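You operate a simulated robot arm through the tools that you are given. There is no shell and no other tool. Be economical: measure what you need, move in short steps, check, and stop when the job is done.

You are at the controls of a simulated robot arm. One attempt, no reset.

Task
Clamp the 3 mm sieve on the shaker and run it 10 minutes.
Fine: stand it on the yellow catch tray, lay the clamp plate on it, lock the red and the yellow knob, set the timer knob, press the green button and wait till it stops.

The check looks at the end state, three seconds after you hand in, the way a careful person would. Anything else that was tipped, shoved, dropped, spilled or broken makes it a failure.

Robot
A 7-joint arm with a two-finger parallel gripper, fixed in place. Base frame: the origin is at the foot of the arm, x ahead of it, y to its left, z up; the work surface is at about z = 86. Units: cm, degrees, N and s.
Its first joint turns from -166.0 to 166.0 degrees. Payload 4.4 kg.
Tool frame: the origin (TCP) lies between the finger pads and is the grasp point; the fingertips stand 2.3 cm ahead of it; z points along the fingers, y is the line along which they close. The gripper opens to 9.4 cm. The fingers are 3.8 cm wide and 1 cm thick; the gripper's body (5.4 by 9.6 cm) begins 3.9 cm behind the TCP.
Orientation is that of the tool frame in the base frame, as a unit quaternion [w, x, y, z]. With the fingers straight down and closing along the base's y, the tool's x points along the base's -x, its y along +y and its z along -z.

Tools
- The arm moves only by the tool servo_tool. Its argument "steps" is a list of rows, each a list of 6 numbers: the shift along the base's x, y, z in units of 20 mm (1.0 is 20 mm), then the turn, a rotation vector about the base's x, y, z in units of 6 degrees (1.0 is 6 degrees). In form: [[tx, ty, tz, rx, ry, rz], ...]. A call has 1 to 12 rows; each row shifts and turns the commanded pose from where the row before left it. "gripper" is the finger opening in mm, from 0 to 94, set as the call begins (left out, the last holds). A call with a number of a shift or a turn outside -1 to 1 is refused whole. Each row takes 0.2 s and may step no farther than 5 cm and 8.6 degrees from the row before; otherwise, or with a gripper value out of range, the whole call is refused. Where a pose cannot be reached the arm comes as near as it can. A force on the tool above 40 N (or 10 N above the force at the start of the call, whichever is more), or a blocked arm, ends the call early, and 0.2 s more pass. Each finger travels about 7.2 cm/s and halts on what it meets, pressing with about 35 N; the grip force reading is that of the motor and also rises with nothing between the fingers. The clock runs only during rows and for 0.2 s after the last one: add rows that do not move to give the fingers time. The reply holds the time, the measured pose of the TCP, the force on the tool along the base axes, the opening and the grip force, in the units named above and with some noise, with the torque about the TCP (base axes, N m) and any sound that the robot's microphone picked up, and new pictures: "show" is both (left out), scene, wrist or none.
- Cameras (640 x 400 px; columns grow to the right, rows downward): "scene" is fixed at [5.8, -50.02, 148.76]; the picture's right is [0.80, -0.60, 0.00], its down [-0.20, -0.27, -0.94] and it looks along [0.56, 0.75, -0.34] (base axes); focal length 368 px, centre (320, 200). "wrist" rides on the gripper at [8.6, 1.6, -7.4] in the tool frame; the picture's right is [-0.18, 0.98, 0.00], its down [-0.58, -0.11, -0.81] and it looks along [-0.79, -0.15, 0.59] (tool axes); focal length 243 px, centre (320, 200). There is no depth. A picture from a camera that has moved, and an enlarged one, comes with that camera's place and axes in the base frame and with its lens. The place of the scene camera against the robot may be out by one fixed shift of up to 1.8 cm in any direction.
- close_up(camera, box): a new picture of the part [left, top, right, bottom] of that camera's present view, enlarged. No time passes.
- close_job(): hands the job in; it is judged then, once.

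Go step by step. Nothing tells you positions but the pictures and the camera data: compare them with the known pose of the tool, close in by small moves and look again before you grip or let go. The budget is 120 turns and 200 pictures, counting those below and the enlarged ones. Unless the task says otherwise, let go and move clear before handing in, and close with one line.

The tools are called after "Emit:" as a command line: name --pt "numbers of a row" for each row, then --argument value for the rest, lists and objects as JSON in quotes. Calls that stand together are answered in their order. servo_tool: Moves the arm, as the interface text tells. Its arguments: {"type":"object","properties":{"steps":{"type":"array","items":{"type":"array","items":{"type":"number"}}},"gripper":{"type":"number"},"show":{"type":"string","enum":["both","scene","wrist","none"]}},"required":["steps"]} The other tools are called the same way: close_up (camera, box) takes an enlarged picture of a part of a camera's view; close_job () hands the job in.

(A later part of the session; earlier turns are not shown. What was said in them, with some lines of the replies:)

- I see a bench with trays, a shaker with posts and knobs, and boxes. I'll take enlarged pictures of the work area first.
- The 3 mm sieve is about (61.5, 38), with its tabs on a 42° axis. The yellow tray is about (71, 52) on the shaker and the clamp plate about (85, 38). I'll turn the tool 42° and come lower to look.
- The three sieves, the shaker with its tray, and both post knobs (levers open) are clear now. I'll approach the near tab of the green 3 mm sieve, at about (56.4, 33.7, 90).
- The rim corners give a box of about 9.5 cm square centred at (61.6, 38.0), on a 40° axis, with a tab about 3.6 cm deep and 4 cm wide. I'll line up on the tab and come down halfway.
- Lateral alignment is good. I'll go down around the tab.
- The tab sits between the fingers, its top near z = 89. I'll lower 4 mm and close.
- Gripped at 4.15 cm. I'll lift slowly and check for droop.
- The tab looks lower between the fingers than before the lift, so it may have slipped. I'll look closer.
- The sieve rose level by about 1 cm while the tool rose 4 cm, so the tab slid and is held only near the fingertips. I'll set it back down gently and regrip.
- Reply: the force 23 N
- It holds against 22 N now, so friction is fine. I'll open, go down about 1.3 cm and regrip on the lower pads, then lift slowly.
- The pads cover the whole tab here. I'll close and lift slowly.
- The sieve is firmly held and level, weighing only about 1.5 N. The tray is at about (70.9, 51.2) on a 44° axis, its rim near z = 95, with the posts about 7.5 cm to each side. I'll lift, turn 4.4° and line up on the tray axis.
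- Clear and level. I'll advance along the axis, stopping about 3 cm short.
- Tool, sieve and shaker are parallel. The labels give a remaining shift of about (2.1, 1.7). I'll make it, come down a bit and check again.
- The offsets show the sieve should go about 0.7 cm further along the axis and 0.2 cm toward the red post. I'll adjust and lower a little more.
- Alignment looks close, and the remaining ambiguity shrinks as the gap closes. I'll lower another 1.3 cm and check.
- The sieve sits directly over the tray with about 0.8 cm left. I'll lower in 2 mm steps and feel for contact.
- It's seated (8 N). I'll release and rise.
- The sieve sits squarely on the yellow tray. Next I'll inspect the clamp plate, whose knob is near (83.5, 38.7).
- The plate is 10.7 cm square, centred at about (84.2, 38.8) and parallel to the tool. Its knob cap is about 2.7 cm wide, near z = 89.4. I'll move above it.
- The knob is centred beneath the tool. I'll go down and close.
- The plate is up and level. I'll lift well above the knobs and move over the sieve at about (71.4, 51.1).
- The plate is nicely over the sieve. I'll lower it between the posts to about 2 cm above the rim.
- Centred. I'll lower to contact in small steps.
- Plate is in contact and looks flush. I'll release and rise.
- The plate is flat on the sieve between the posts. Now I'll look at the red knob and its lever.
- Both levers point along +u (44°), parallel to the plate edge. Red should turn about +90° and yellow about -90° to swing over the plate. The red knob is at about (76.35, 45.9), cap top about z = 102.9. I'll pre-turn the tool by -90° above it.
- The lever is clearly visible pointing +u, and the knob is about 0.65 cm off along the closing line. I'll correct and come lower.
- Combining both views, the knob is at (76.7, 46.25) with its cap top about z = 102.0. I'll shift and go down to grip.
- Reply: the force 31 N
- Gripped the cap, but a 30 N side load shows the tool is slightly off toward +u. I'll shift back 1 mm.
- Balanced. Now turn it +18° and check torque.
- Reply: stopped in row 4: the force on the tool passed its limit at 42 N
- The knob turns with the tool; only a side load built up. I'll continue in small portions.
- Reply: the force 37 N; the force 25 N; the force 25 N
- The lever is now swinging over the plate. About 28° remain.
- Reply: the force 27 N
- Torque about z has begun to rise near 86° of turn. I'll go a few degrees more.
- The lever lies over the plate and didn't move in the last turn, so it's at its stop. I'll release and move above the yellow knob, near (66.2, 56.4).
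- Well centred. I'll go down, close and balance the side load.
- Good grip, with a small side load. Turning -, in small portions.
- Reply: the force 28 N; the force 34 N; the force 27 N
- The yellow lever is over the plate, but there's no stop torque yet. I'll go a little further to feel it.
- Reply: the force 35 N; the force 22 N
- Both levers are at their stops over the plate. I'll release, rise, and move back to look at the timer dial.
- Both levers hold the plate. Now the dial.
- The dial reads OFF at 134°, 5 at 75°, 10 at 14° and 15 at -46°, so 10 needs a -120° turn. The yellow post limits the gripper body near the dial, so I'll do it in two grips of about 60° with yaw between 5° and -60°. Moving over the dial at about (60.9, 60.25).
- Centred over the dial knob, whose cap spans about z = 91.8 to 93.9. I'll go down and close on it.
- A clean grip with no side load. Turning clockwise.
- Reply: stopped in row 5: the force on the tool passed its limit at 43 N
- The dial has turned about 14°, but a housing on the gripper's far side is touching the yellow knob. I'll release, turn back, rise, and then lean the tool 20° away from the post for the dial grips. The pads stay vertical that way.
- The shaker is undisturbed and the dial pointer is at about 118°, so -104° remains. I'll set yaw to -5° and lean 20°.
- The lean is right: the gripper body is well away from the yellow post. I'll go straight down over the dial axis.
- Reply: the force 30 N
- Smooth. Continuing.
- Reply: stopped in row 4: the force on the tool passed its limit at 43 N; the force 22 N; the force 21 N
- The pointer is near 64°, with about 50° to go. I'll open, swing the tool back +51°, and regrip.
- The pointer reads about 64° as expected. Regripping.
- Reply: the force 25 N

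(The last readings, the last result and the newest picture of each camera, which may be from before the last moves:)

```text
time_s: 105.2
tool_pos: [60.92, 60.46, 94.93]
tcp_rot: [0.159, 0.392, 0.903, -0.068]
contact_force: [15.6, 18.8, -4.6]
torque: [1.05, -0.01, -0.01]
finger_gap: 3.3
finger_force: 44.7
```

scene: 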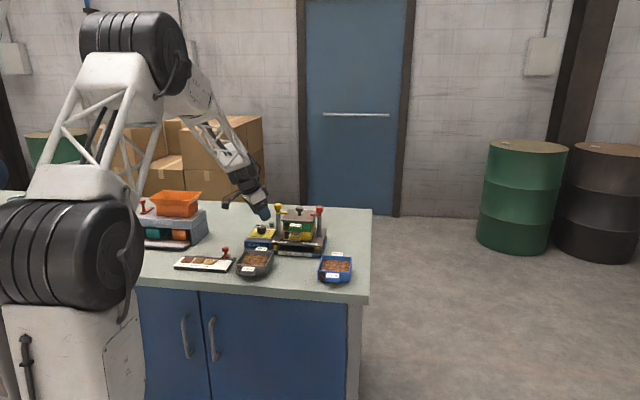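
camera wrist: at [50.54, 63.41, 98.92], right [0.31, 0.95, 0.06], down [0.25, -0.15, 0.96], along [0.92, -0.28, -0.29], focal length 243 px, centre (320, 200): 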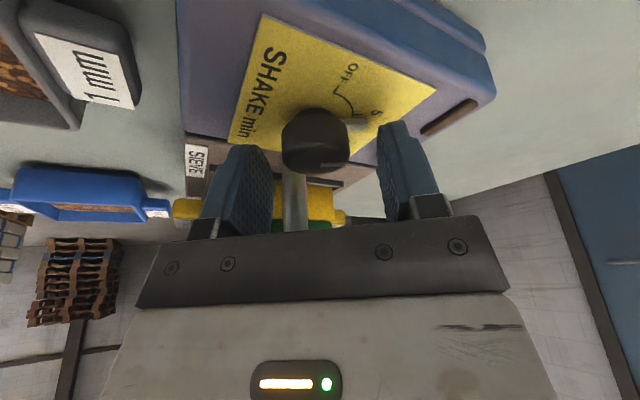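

About 10° left.

Emit:
servo_tool --pt "0.015 0.018 -0.004 0 0 -0.5" --pt "0 0 0 0 0 -0.5" --pt "0 0 0 0 0 -0.5" --pt "0 0 0 0 0 -0.25" --show "wrist"

Emit:
close_up --camera "wrist" --box '[240, 40, 440, 180]'

```text
time_s: 106.2
tool_pos: [60.95, 60.29, 94.93]
tcp_rot: [0.153, 0.473, 0.864, -0.082]
contact_force: [11.4, 3.7, 8.8]
torque: [-0.02, -0.51, -0.01]
finger_gap: 3.28
finger_force: 45.2
camera wrist: at [56.62, 70.12, 98.94], right [0.92, 0.38, 0.07], down [0.05, -0.29, 0.96], along [0.38, -0.88, -0.29], focal length 243 px, centre (320, 200)
```

wrist: 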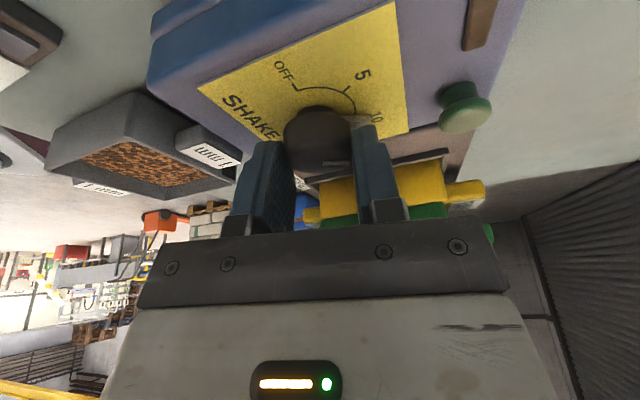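

```text
2.86 times, centred on (340, 110) of wrist
camera zoom: at [56.62, 70.12, 98.94], right [0.92, 0.38, 0.07], down [0.05, -0.29, 0.96], along [0.38, -0.88, -0.29], focal length 693 px, centre (263, 457)
```

zoom: 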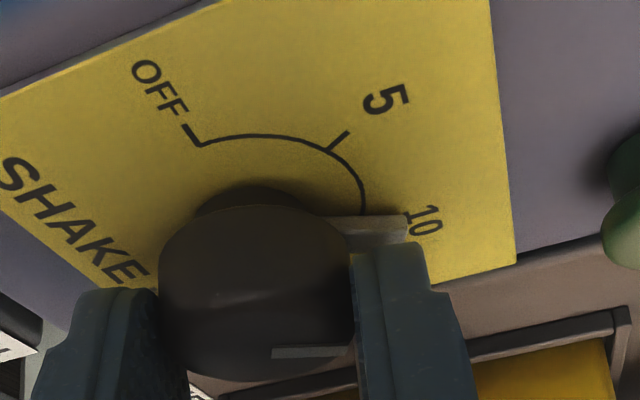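

The pointer reaches the 10 label. I'll release, rise, and verify from above.

Emit:
servo_tool --gripper 58 --pt "0 0 0 0 0 0" --pt "0 0 0 0 0 0" --pt "0 0 0.5 0 0 0" --pt "0 0 1 0 0 0" --pt "0 0 1 0 0 0" --pt "0 0 1 0 0 0" --pt "-0.5 0 0 0 0 1" --pt "-0.5 0 0 0 0 1" --pt "0 0 0 0 0 1" --pt "0 0 0 0 0 1" --show "wrist"

Emit:
close_up --camera "wrist" --box '[240, 0, 440, 140]'

Emit:
close_up --camera "scene" --box '[240, 208, 296, 243]'

```text
time_s: 108.4
tool_pos: [58.9, 60.33, 101.86]
tcp_rot: [0.167, 0.282, 0.943, -0.049]
contact_force: [0.9, 0.0, -1.1]
torque: [0.02, -0.03, 0.0]
finger_gap: 5.81
finger_force: 0.2
camera wrist: at [50.93, 67.48, 105.83], right [0.68, 0.73, 0.06], down [0.17, -0.24, 0.96], along [0.71, -0.64, -0.29], focal length 243 px, centre (320, 200)
```

wrist: 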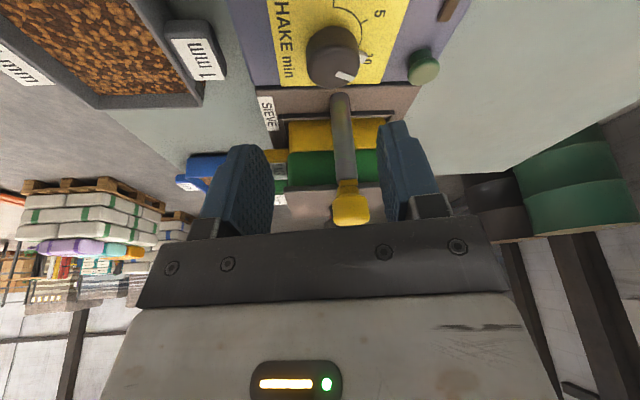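

```text
2.86 times, centred on (340, 70) of wrist
camera zoom: at [50.93, 67.48, 105.83], right [0.68, 0.73, 0.06], down [0.17, -0.24, 0.96], along [0.71, -0.64, -0.29], focal length 693 px, centre (263, 571)
```

zoom: 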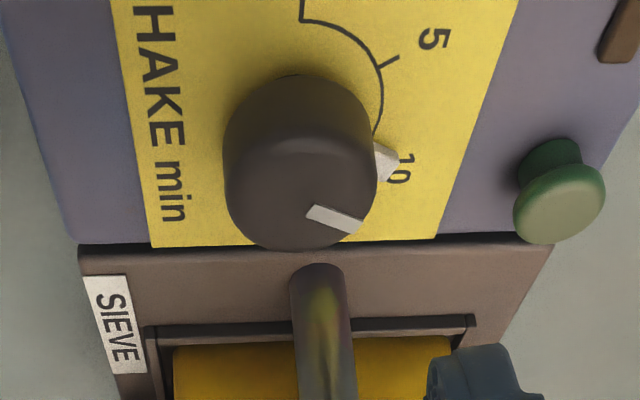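

```text
11.43 times, centred on (268, 226) of scene
camera zoom: at [5.8, -50.02, 148.76], right [0.8, -0.6, 0.0], down [-0.2, -0.27, -0.94], along [0.56, 0.75, -0.34], focal length 4204 px, centre (914, -91)
```

zoom: 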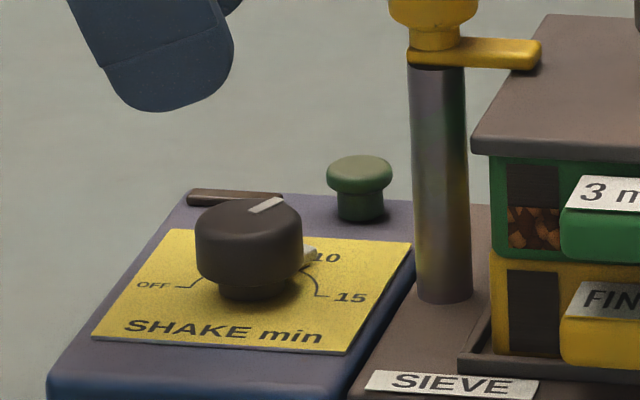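

The pointer looks a few degrees short of 10. I'll lean the camera the other way for a steeper, more exact view.

Emit:
servo_tool --pt "0 0 1 0 0 0" --pt "0 0 0.8 0 0 0" --pt "0 0 0 0.535 0.811 0" --pt "0 0 0 0.535 0.811 0" --pt "0 0 0 0.535 0.811 0" --pt "0 0 0 0.535 0.811 0" --pt "0 0 0 0.535 0.811 0" --pt "0 0 0 0.535 0.811 0" --pt "0 0 0 0 0 0" --show "wrist"

Emit:
close_up --camera "wrist" --box '[250, 0, 450, 140]'

```text
time_s: 110.4
tool_pos: [59.01, 60.39, 105.51]
tcp_rot: [-0.126, 0.285, 0.95, 0.038]
contact_force: [-0.2, -0.2, 0.4]
torque: [0.02, -0.02, 0.04]
finger_gap: 5.79
finger_force: 0.1
camera wrist: at [54.52, 65.12, 114.89], right [0.69, 0.72, -0.05], down [0.58, -0.52, 0.63], along [0.43, -0.46, -0.78], focal length 243 px, centre (320, 200)
```

wrist: 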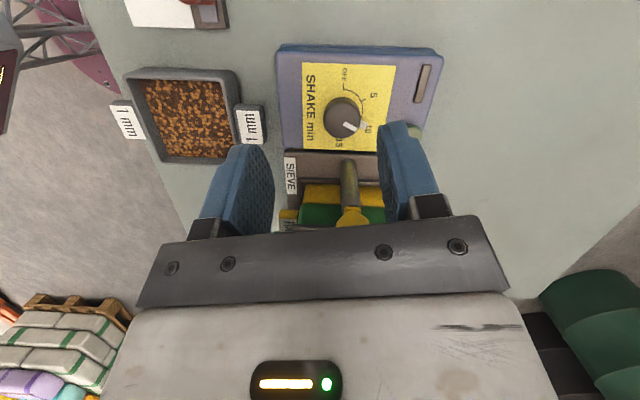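

```text
2.86 times, centred on (350, 70) of wrist
camera zoom: at [54.52, 65.12, 114.89], right [0.69, 0.72, -0.05], down [0.58, -0.52, 0.63], along [0.43, -0.46, -0.78], focal length 693 px, centre (234, 571)
```

zoom: 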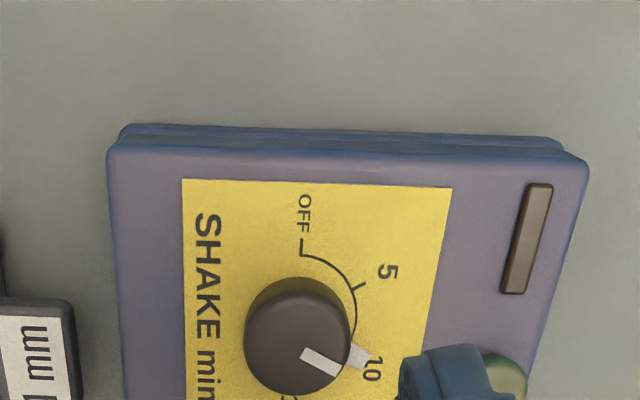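

Emit:
close_up --camera "wrist" --box '[310, 60, 406, 150]'

```text
4.44 times, centred on (358, 105) of wrist
camera zoom: at [54.52, 65.12, 114.89], right [0.69, 0.72, -0.05], down [0.58, -0.52, 0.63], along [0.43, -0.46, -0.78], focal length 1078 px, centre (151, 622)
```

zoom: 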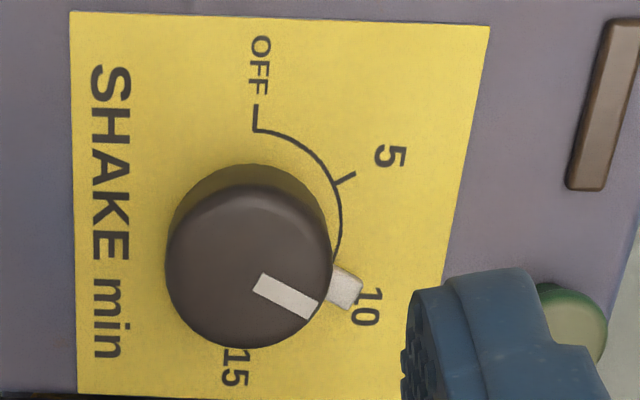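

The pointer is about 4.5° short of 10. I'll lean back, go down and nudge it.

Emit:
servo_tool --pt "0.16 0 0 -0.535 -0.811 0" --pt "0.16 0 0 -0.535 -0.811 0" --pt "0.16 0 0 -0.535 -0.811 0" --pt "0.16 0 0 -0.535 -0.811 0" --pt "0.16 0 0 -0.535 -0.811 0" --pt "0.16 0 0 -0.535 -0.811 0" --pt "0 0 -0.9 0 0 0" --pt "0 0 -0.9 0 0 0" --pt "0 0 -0.9 0 0 0" --pt "0 0 -0.9 0 0 0" --pt "0 0 -0.8 0 0 0" --pt "0 0 -0.5 0 0 0" --show "wrist"

Emit:
close_up --camera "scene" --box '[236, 198, 300, 238]'

```text
time_s: 113.0
tool_pos: [60.9, 60.33, 95.53]
tcp_rot: [0.166, 0.284, 0.943, -0.049]
contact_force: [0.3, 0.3, -0.2]
torque: [-0.02, -0.03, -0.01]
finger_gap: 5.82
finger_force: 0.1
camera wrist: at [52.87, 67.42, 99.62], right [0.69, 0.72, 0.06], down [0.17, -0.24, 0.96], along [0.71, -0.65, -0.29], focal length 243 px, centre (320, 200)
```

wrist: 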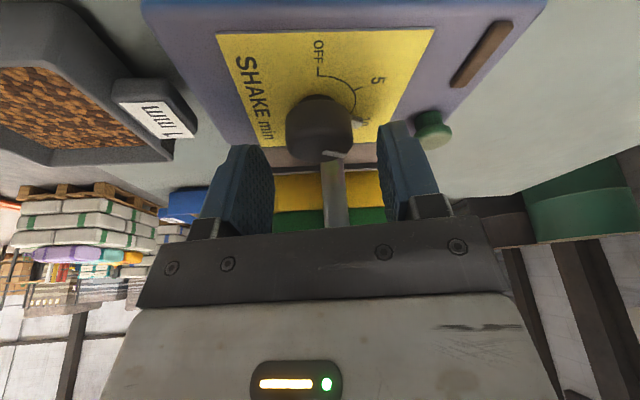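

```text
10.00 times, centred on (268, 218) of scene
camera zoom: at [5.8, -50.02, 148.76], right [0.8, -0.6, 0.0], down [-0.2, -0.27, -0.94], along [0.56, 0.75, -0.34], focal length 3678 px, centre (840, 20)
```

zoom: 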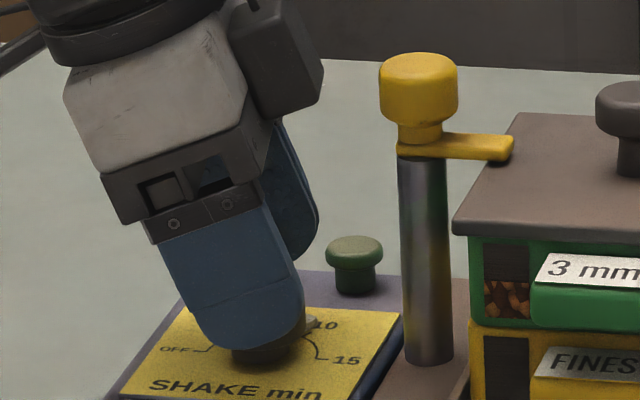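

Emit:
servo_tool --gripper 0 --pt "0 0 -0.28 0 0 0" --pt "0 0 0 0 0 0" --pt "0 0 0 0 0 0" --pt "0 0 0 0 0 0" --pt "0 0 0 0 0 0" --show "none"

Emit:
servo_tool --pt "0 0 0 0 0 -0.25" --pt "0 0 0 0 0 -0.25" --pt "0 0 0 0 0 -0.25" --pt "0 0 0 0 0 0" --show "none"

Emit:
servo_tool --gripper 58 --pt "0 0 0 0 0 0" --pt "0 0 0 0 0 0" --pt "0 0 0.5 0 0 0" --pt "0 0 1 0 0 0" --pt "0 0 1 0 0 0" --pt "-0.3 0 1 0.535 0.811 0" --pt "-0.3 0 0.8 0.535 0.811 0" --pt "-0.3 0 0.8 0.535 0.811 0" --pt "0 0 0 0.535 0.811 0" --pt "0 0 0 0.535 0.811 0" --pt "0 0 0 0.535 0.811 0" --show "wrist"

Emit:
close_up --camera "wrist" --box '[310, 60, 406, 150]'

```text
time_s: 114.2
tool_pos: [60.94, 60.23, 95.26]
tcp_rot: [0.167, 0.284, 0.943, -0.048]
contact_force: [-5.2, 2.2, 28.8]
torque: [0.13, 0.08, -0.01]
finger_gap: 3.23
finger_force: 45.3
```

```text
time_s: 115.2
tool_pos: [60.93, 60.46, 95.19]
tcp_rot: [0.165, 0.32, 0.931, -0.055]
contact_force: [4.3, 6.2, 35.1]
torque: [-0.2, -0.66, 0.0]
finger_gap: 3.24
finger_force: 44.5
```

```text
time_s: 117.6
tool_pos: [59.16, 60.41, 105.54]
tcp_rot: [-0.131, 0.318, 0.939, 0.02]
contact_force: [-0.8, 0.2, 0.3]
torque: [0.0, 0.03, 0.0]
finger_gap: 5.8
finger_force: 0.1
camera wrist: at [55.23, 65.79, 114.78], right [0.73, 0.67, -0.09], down [0.57, -0.53, 0.63], along [0.38, -0.51, -0.77], focal length 243 px, centre (320, 200)
```

wrist: 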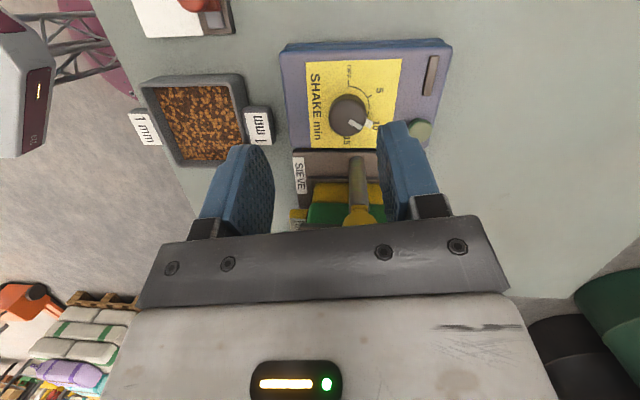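

```text
4.44 times, centred on (358, 105) of wrist
camera zoom: at [55.23, 65.79, 114.78], right [0.73, 0.67, -0.09], down [0.57, -0.53, 0.63], along [0.38, -0.51, -0.77], focal length 1078 px, centre (151, 622)
```

zoom: 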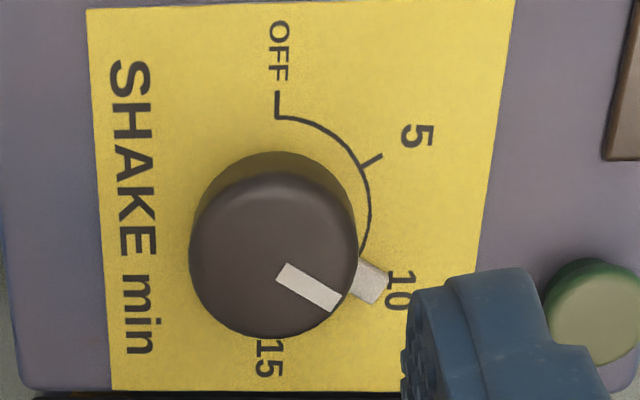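

The pointer is now on 10 within about 2°. Next is the green button, at about (66.6, 63.7) with its top near z = 92.8. I'll close the fingers, restore the lean, and come above it.

Emit:
servo_tool --gripper 0 --pt "0.65 0.25 0 -0.535 -0.811 0" --pt "0.65 0.25 0 -0.535 -0.811 0" --pt "0.65 0.25 0 -0.535 -0.811 0" --pt "0.65 0.25 0 -0.535 -0.811 0" --pt "0.65 0.25 0 -0.535 -0.811 0" --pt "0.65 0.25 0 -0.535 -0.811 0" --pt "0 0 -0.8 0 0 0" --pt "0 0 -0.8 0 0 0" --pt "0 0 -0.8 0 0 0" --pt "0 0 -0.6 0 0 0" --pt "0 0 -0.4 0 0 0" --pt "0 0 0 0 0 0" --show "wrist"

Emit:
close_up --camera "scene" --box '[244, 198, 308, 238]'

Emit:
close_up --camera "wrist" --box '[220, 60, 460, 220]'

```text
time_s: 120.2
tool_pos: [66.97, 63.45, 98.59]
tcp_rot: [0.164, 0.321, 0.931, -0.056]
contact_force: [0.3, 0.3, -0.5]
torque: [0.02, -0.02, 0.0]
finger_gap: 0.01
finger_force: 35.0
camera wrist: at [59.53, 71.13, 102.55], right [0.74, 0.67, 0.06], down [0.15, -0.25, 0.96], along [0.66, -0.7, -0.29], focal length 243 px, centre (320, 200)
```

wrist: 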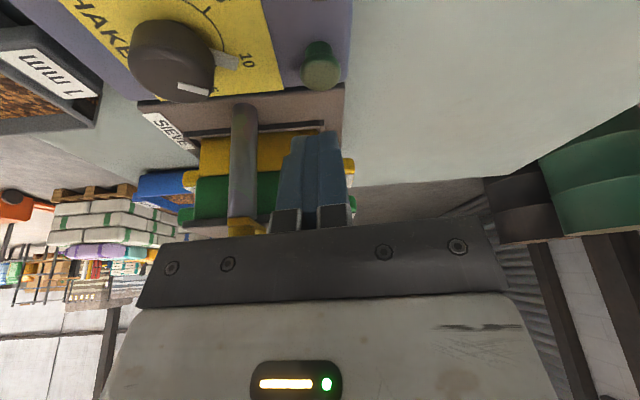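

```text
10.00 times, centred on (276, 218) of scene
camera zoom: at [5.8, -50.02, 148.76], right [0.8, -0.6, 0.0], down [-0.2, -0.27, -0.94], along [0.56, 0.75, -0.34], focal length 3678 px, centre (760, 20)
```

zoom: 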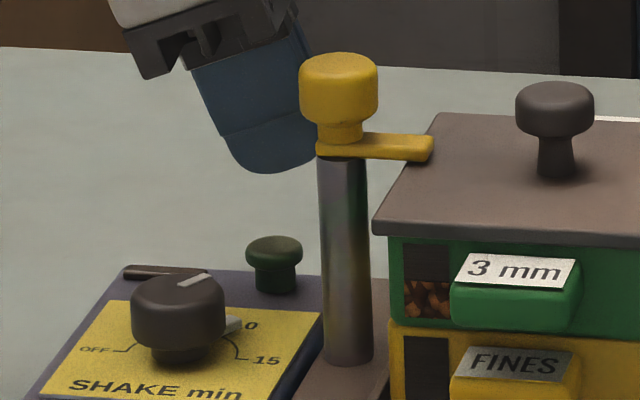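

```text
2.50 times, centred on (340, 140) of wrist
camera zoom: at [59.53, 71.13, 102.55], right [0.74, 0.67, 0.06], down [0.15, -0.25, 0.96], along [0.66, -0.7, -0.29], focal length 606 px, centre (270, 350)
```

zoom: 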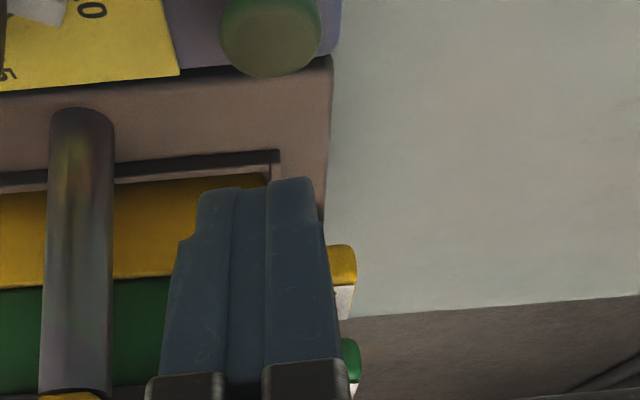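

The tip is over the button. I'll descend and press gently until it clicks.

Emit:
servo_tool --pt "0 0.05 -0.5 0 0 0" --pt "0 0 -0.4 0 0 0" --pt "0 0 -0.25 0 0 0" --pt "0 0 -0.1 0 0 0" --pt "0 0 -0.1 0 0 0" --show "none"

Emit:
close_up --camera "scene" --box '[244, 198, 308, 238]'

```text
time_s: 121.4
tool_pos: [67.0, 63.44, 95.68]
tcp_rot: [0.165, 0.319, 0.931, -0.056]
contact_force: [-0.1, -0.3, 0.1]
torque: [-0.03, 0.0, 0.0]
finger_gap: 0.0
finger_force: 34.9
```

```text
10.00 times, centred on (276, 218) of scene
camera zoom: at [5.8, -50.02, 148.76], right [0.8, -0.6, 0.0], down [-0.2, -0.27, -0.94], along [0.56, 0.75, -0.34], focal length 3678 px, centre (760, 20)
```

zoom: 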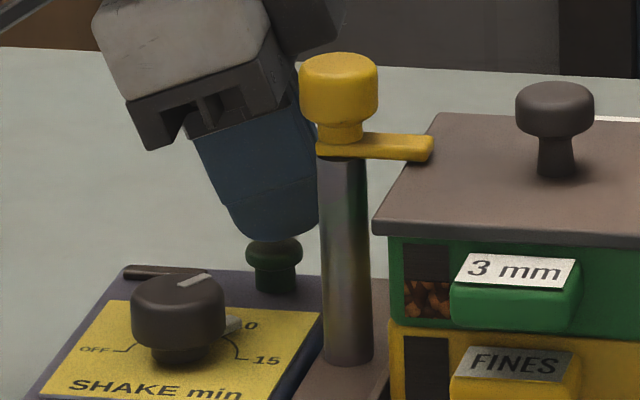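

Emit:
servo_tool --pt "0 0 -0.08 0 0 0" --pt "0 0 -0.08 0 0 0" --pt "0 0 -0.08 0 0 0" --show "none"

```text
time_s: 122.2
tool_pos: [66.84, 63.45, 95.29]
tcp_rot: [0.165, 0.32, 0.931, -0.056]
contact_force: [-0.3, 1.1, 0.7]
torque: [0.01, 0.02, 0.0]
finger_gap: 0.01
finger_force: 34.8
```

Emit:
servo_tool --pt "0 0 -0.08 0 0 0" --pt "0 0 -0.08 0 0 0" --pt "0 0 -0.08 0 0 0" --show "none"

Emit:
close_up --camera "scene" --box '[244, 198, 308, 238]'

```text
time_s: 123.0
tool_pos: [66.81, 63.44, 94.89]
tcp_rot: [0.165, 0.321, 0.931, -0.056]
contact_force: [0.0, -2.9, 6.8]
torque: [0.0, 0.06, 0.02]
finger_gap: 0.02
finger_force: 34.6
heard: click
```

```text
10.00 times, centred on (276, 218) of scene
camera zoom: at [5.8, -50.02, 148.76], right [0.8, -0.6, 0.0], down [-0.2, -0.27, -0.94], along [0.56, 0.75, -0.34], focal length 3678 px, centre (760, 20)
```

zoom: 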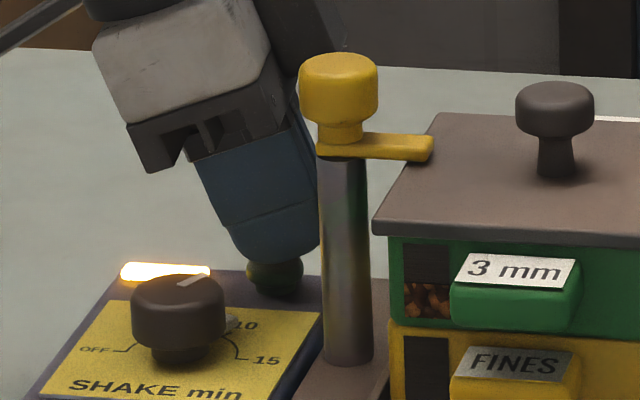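

Click, and the lamp lit. I'll lift off straight away and wait clear of the shaker.

Emit:
servo_tool --pt "0 0 0.5 0 0 0" --pt "0 0 1 0 0 0" --pt "0 0 1 0 0 0" --pt "0 0 1 0 0 0" --pt "-0.5 0.3 1 0 0 0" --pt "-1 0.3 0.5 0 0 0" --pt "-1 0.3 0 0 0 0" --pt "-1 0.3 0 0 0 0" --pt "-1 0.3 0 0 0 0" --pt "0 0 0 0 0 0" --show "scene"

Emit:
close_up --camera "scene" --box '[240, 198, 336, 258]'

```text
time_s: 125.2
tool_pos: [57.83, 66.27, 104.88]
tcp_rot: [0.164, 0.321, 0.931, -0.056]
contact_force: [0.0, 0.1, 0.5]
torque: [0.05, -0.02, -0.01]
finger_gap: 0.01
finger_force: 34.8
```

scene: 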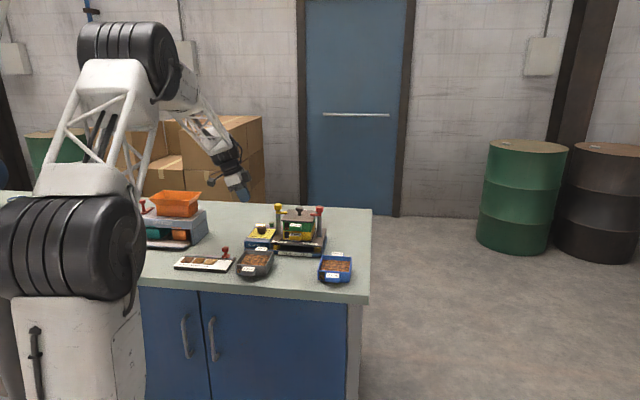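

```text
6.67 times, centred on (288, 228) of scene
camera zoom: at [5.8, -50.02, 148.76], right [0.8, -0.6, 0.0], down [-0.2, -0.27, -0.94], along [0.56, 0.75, -0.34], focal length 2452 px, centre (533, 13)
```

zoom: 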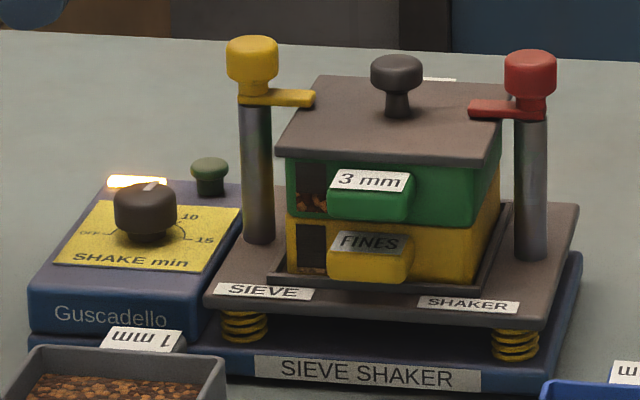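

The shaker is running and fines are appearing in the tray window. I'll wait.

Emit:
servo_tool --pt "0 0 0 0 0 0" --pt "0 0 0 0 0 0" --pt "0 0 0 0 0 0" --pt "0 0 0 0 0 0" --pt "0 0 0 0 0 0" --pt "0 0 0 0 0 0" --pt "0 0 0 0 0 0" --pt "0 0 0 0 0 0" --pt "0 0 0 0 0 0" --pt "0 0 0 0 0 0" --pt "0 0 0 0 0 0" --pt "0 0 0 0 0 0" --show "none"

Emit:
servo_tool --pt "0 0 0 0 0 0" --pt "0 0 0 0 0 0" --pt "0 0 0 0 0 0" --pt "0 0 0 0 0 0" --pt "0 0 0 0 0 0" --pt "0 0 0 0 0 0" --pt "0 0 0 0 0 0" --pt "0 0 0 0 0 0" --pt "0 0 0 0 0 0" --pt "0 0 0 0 0 0" --pt "0 0 0 0 0 0" --pt "0 0 0 0 0 0" --show "none"

Emit:
servo_tool --pt "0 0 0 0 0 0" --pt "0 0 0 0 0 0" --pt "0 0 0 0 0 0" --pt "0 0 0 0 0 0" --pt "0 0 0 0 0 0" --pt "0 0 0 0 0 0" --pt "0 0 0 0 0 0" --pt "0 0 0 0 0 0" --pt "0 0 0 0 0 0" --pt "0 0 0 0 0 0" --pt "0 0 0 0 0 0" --pt "0 0 0 0 0 0" --show "none"

Emit:
close_up --camera "scene" --box '[240, 198, 336, 258]'

```text
time_s: 127.8
tool_pos: [57.85, 66.24, 104.77]
tcp_rot: [0.165, 0.32, 0.931, -0.056]
contact_force: [1.1, -0.7, 0.5]
torque: [0.02, -0.05, 0.0]
finger_gap: 0.0
finger_force: 34.7
```

```text
time_s: 130.4
tool_pos: [57.87, 66.25, 104.72]
tcp_rot: [0.164, 0.32, 0.932, -0.056]
contact_force: [0.7, -0.2, -0.8]
torque: [0.0, 0.03, -0.01]
finger_gap: 0.02
finger_force: 35.5
```

```text
time_s: 133.0
tool_pos: [57.79, 66.34, 104.76]
tcp_rot: [0.164, 0.321, 0.931, -0.056]
contact_force: [-0.2, 0.1, -0.1]
torque: [-0.01, -0.02, 0.0]
finger_gap: 0.01
finger_force: 34.5
```

```text
6.67 times, centred on (288, 228) of scene
camera zoom: at [5.8, -50.02, 148.76], right [0.8, -0.6, 0.0], down [-0.2, -0.27, -0.94], along [0.56, 0.75, -0.34], focal length 2452 px, centre (533, 13)
```

zoom: 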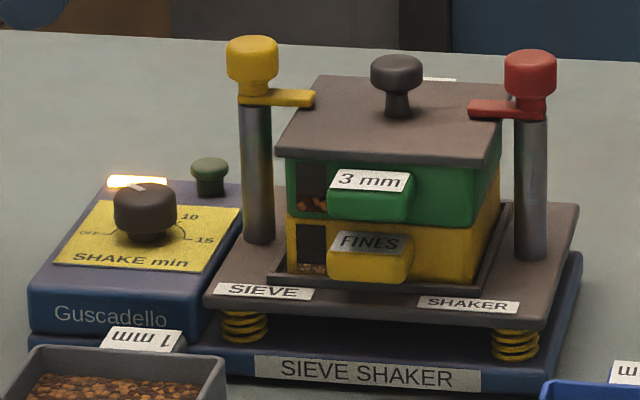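

The dial is counting down toward OFF. I'll keep waiting.

Emit:
servo_tool --pt "0 0 0 0 0 0" --pt "0 0 0 0 0 0" --pt "0 0 0 0 0 0" --pt "0 0 0 0 0 0" --pt "0 0 0 0 0 0" --pt "0 0 0 0 0 0" --pt "0 0 0 0 0 0" --pt "0 0 0 0 0 0" --pt "0 0 0 0 0 0" --pt "0 0 0 0 0 0" --pt "0 0 0 0 0 0" --pt "0 0 0 0 0 0" --show "none"

Emit:
servo_tool --pt "0 0 0 0 0 0" --pt "0 0 0 0 0 0" --pt "0 0 0 0 0 0" --pt "0 0 0 0 0 0" --pt "0 0 0 0 0 0" --pt "0 0 0 0 0 0" --pt "0 0 0 0 0 0" --pt "0 0 0 0 0 0" --pt "0 0 0 0 0 0" --pt "0 0 0 0 0 0" --pt "0 0 0 0 0 0" --pt "0 0 0 0 0 0" --show "none"

Emit:
servo_tool --pt "0 0 0 0 0 0" --pt "0 0 0 0 0 0" --pt "0 0 0 0 0 0" --pt "0 0 0 0 0 0" --pt "0 0 0 0 0 0" --pt "0 0 0 0 0 0" --pt "0 0 0 0 0 0" --pt "0 0 0 0 0 0" --pt "0 0 0 0 0 0" --pt "0 0 0 0 0 0" --pt "0 0 0 0 0 0" --pt "0 0 0 0 0 0" --show "none"

Emit:
servo_tool --pt "0 0 0 0 0 0" --pt "0 0 0 0 0 0" --pt "0 0 0 0 0 0" --pt "0 0 0 0 0 0" --pt "0 0 0 0 0 0" --pt "0 0 0 0 0 0" --pt "0 0 0 0 0 0" --pt "0 0 0 0 0 0" --pt "0 0 0 0 0 0" --pt "0 0 0 0 0 0" --pt "0 0 0 0 0 0" --pt "0 0 0 0 0 0" --show "none"

Emit:
close_up --camera "scene" --box '[240, 198, 336, 258]'

```text
time_s: 135.6
tool_pos: [57.91, 66.31, 104.78]
tcp_rot: [0.165, 0.32, 0.931, -0.056]
contact_force: [-0.8, 0.1, -0.9]
torque: [0.0, 0.0, -0.02]
finger_gap: 0.0
finger_force: 34.7
```

```text
time_s: 138.2
tool_pos: [57.78, 66.34, 104.92]
tcp_rot: [0.164, 0.32, 0.932, -0.056]
contact_force: [0.0, -0.5, -0.5]
torque: [0.0, 0.0, 0.02]
finger_gap: 0.0
finger_force: 35.1
```

```text
time_s: 140.8
tool_pos: [57.79, 66.23, 104.89]
tcp_rot: [0.165, 0.319, 0.932, -0.055]
contact_force: [1.3, -0.4, -0.1]
torque: [0.02, 0.0, -0.02]
finger_gap: 0.0
finger_force: 34.8
```

```text
time_s: 143.4
tool_pos: [57.68, 66.34, 104.69]
tcp_rot: [0.165, 0.319, 0.932, -0.056]
contact_force: [-0.7, -0.2, 0.2]
torque: [0.01, 0.0, -0.02]
finger_gap: 0.03
finger_force: 34.8
```

```text
6.67 times, centred on (288, 228) of scene
camera zoom: at [5.8, -50.02, 148.76], right [0.8, -0.6, 0.0], down [-0.2, -0.27, -0.94], along [0.56, 0.75, -0.34], focal length 2452 px, centre (533, 13)
```

zoom: 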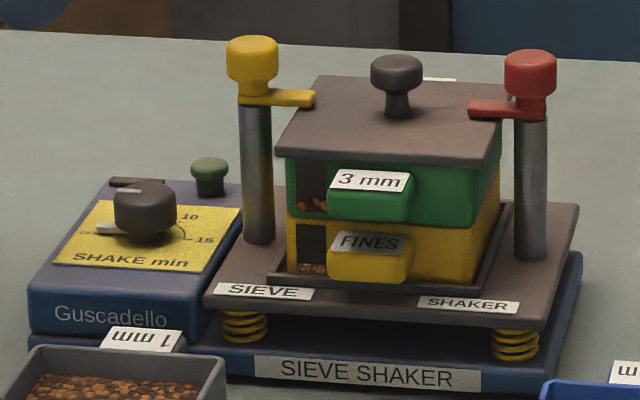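

The lamp is off, the dial is back at OFF, the fines are in the tray, and both levers still hold the plate. Everything else is in place and the arm is clear, so I'm handing in.

Emit:
close_job

```text
The job is handed in.
```

I clamped the 3 mm sieve on the shaker with both knobs locked and ran it at the 10-minute setting (pointer within about 2° of the 10 mark) until it stopped; the job is handed in.
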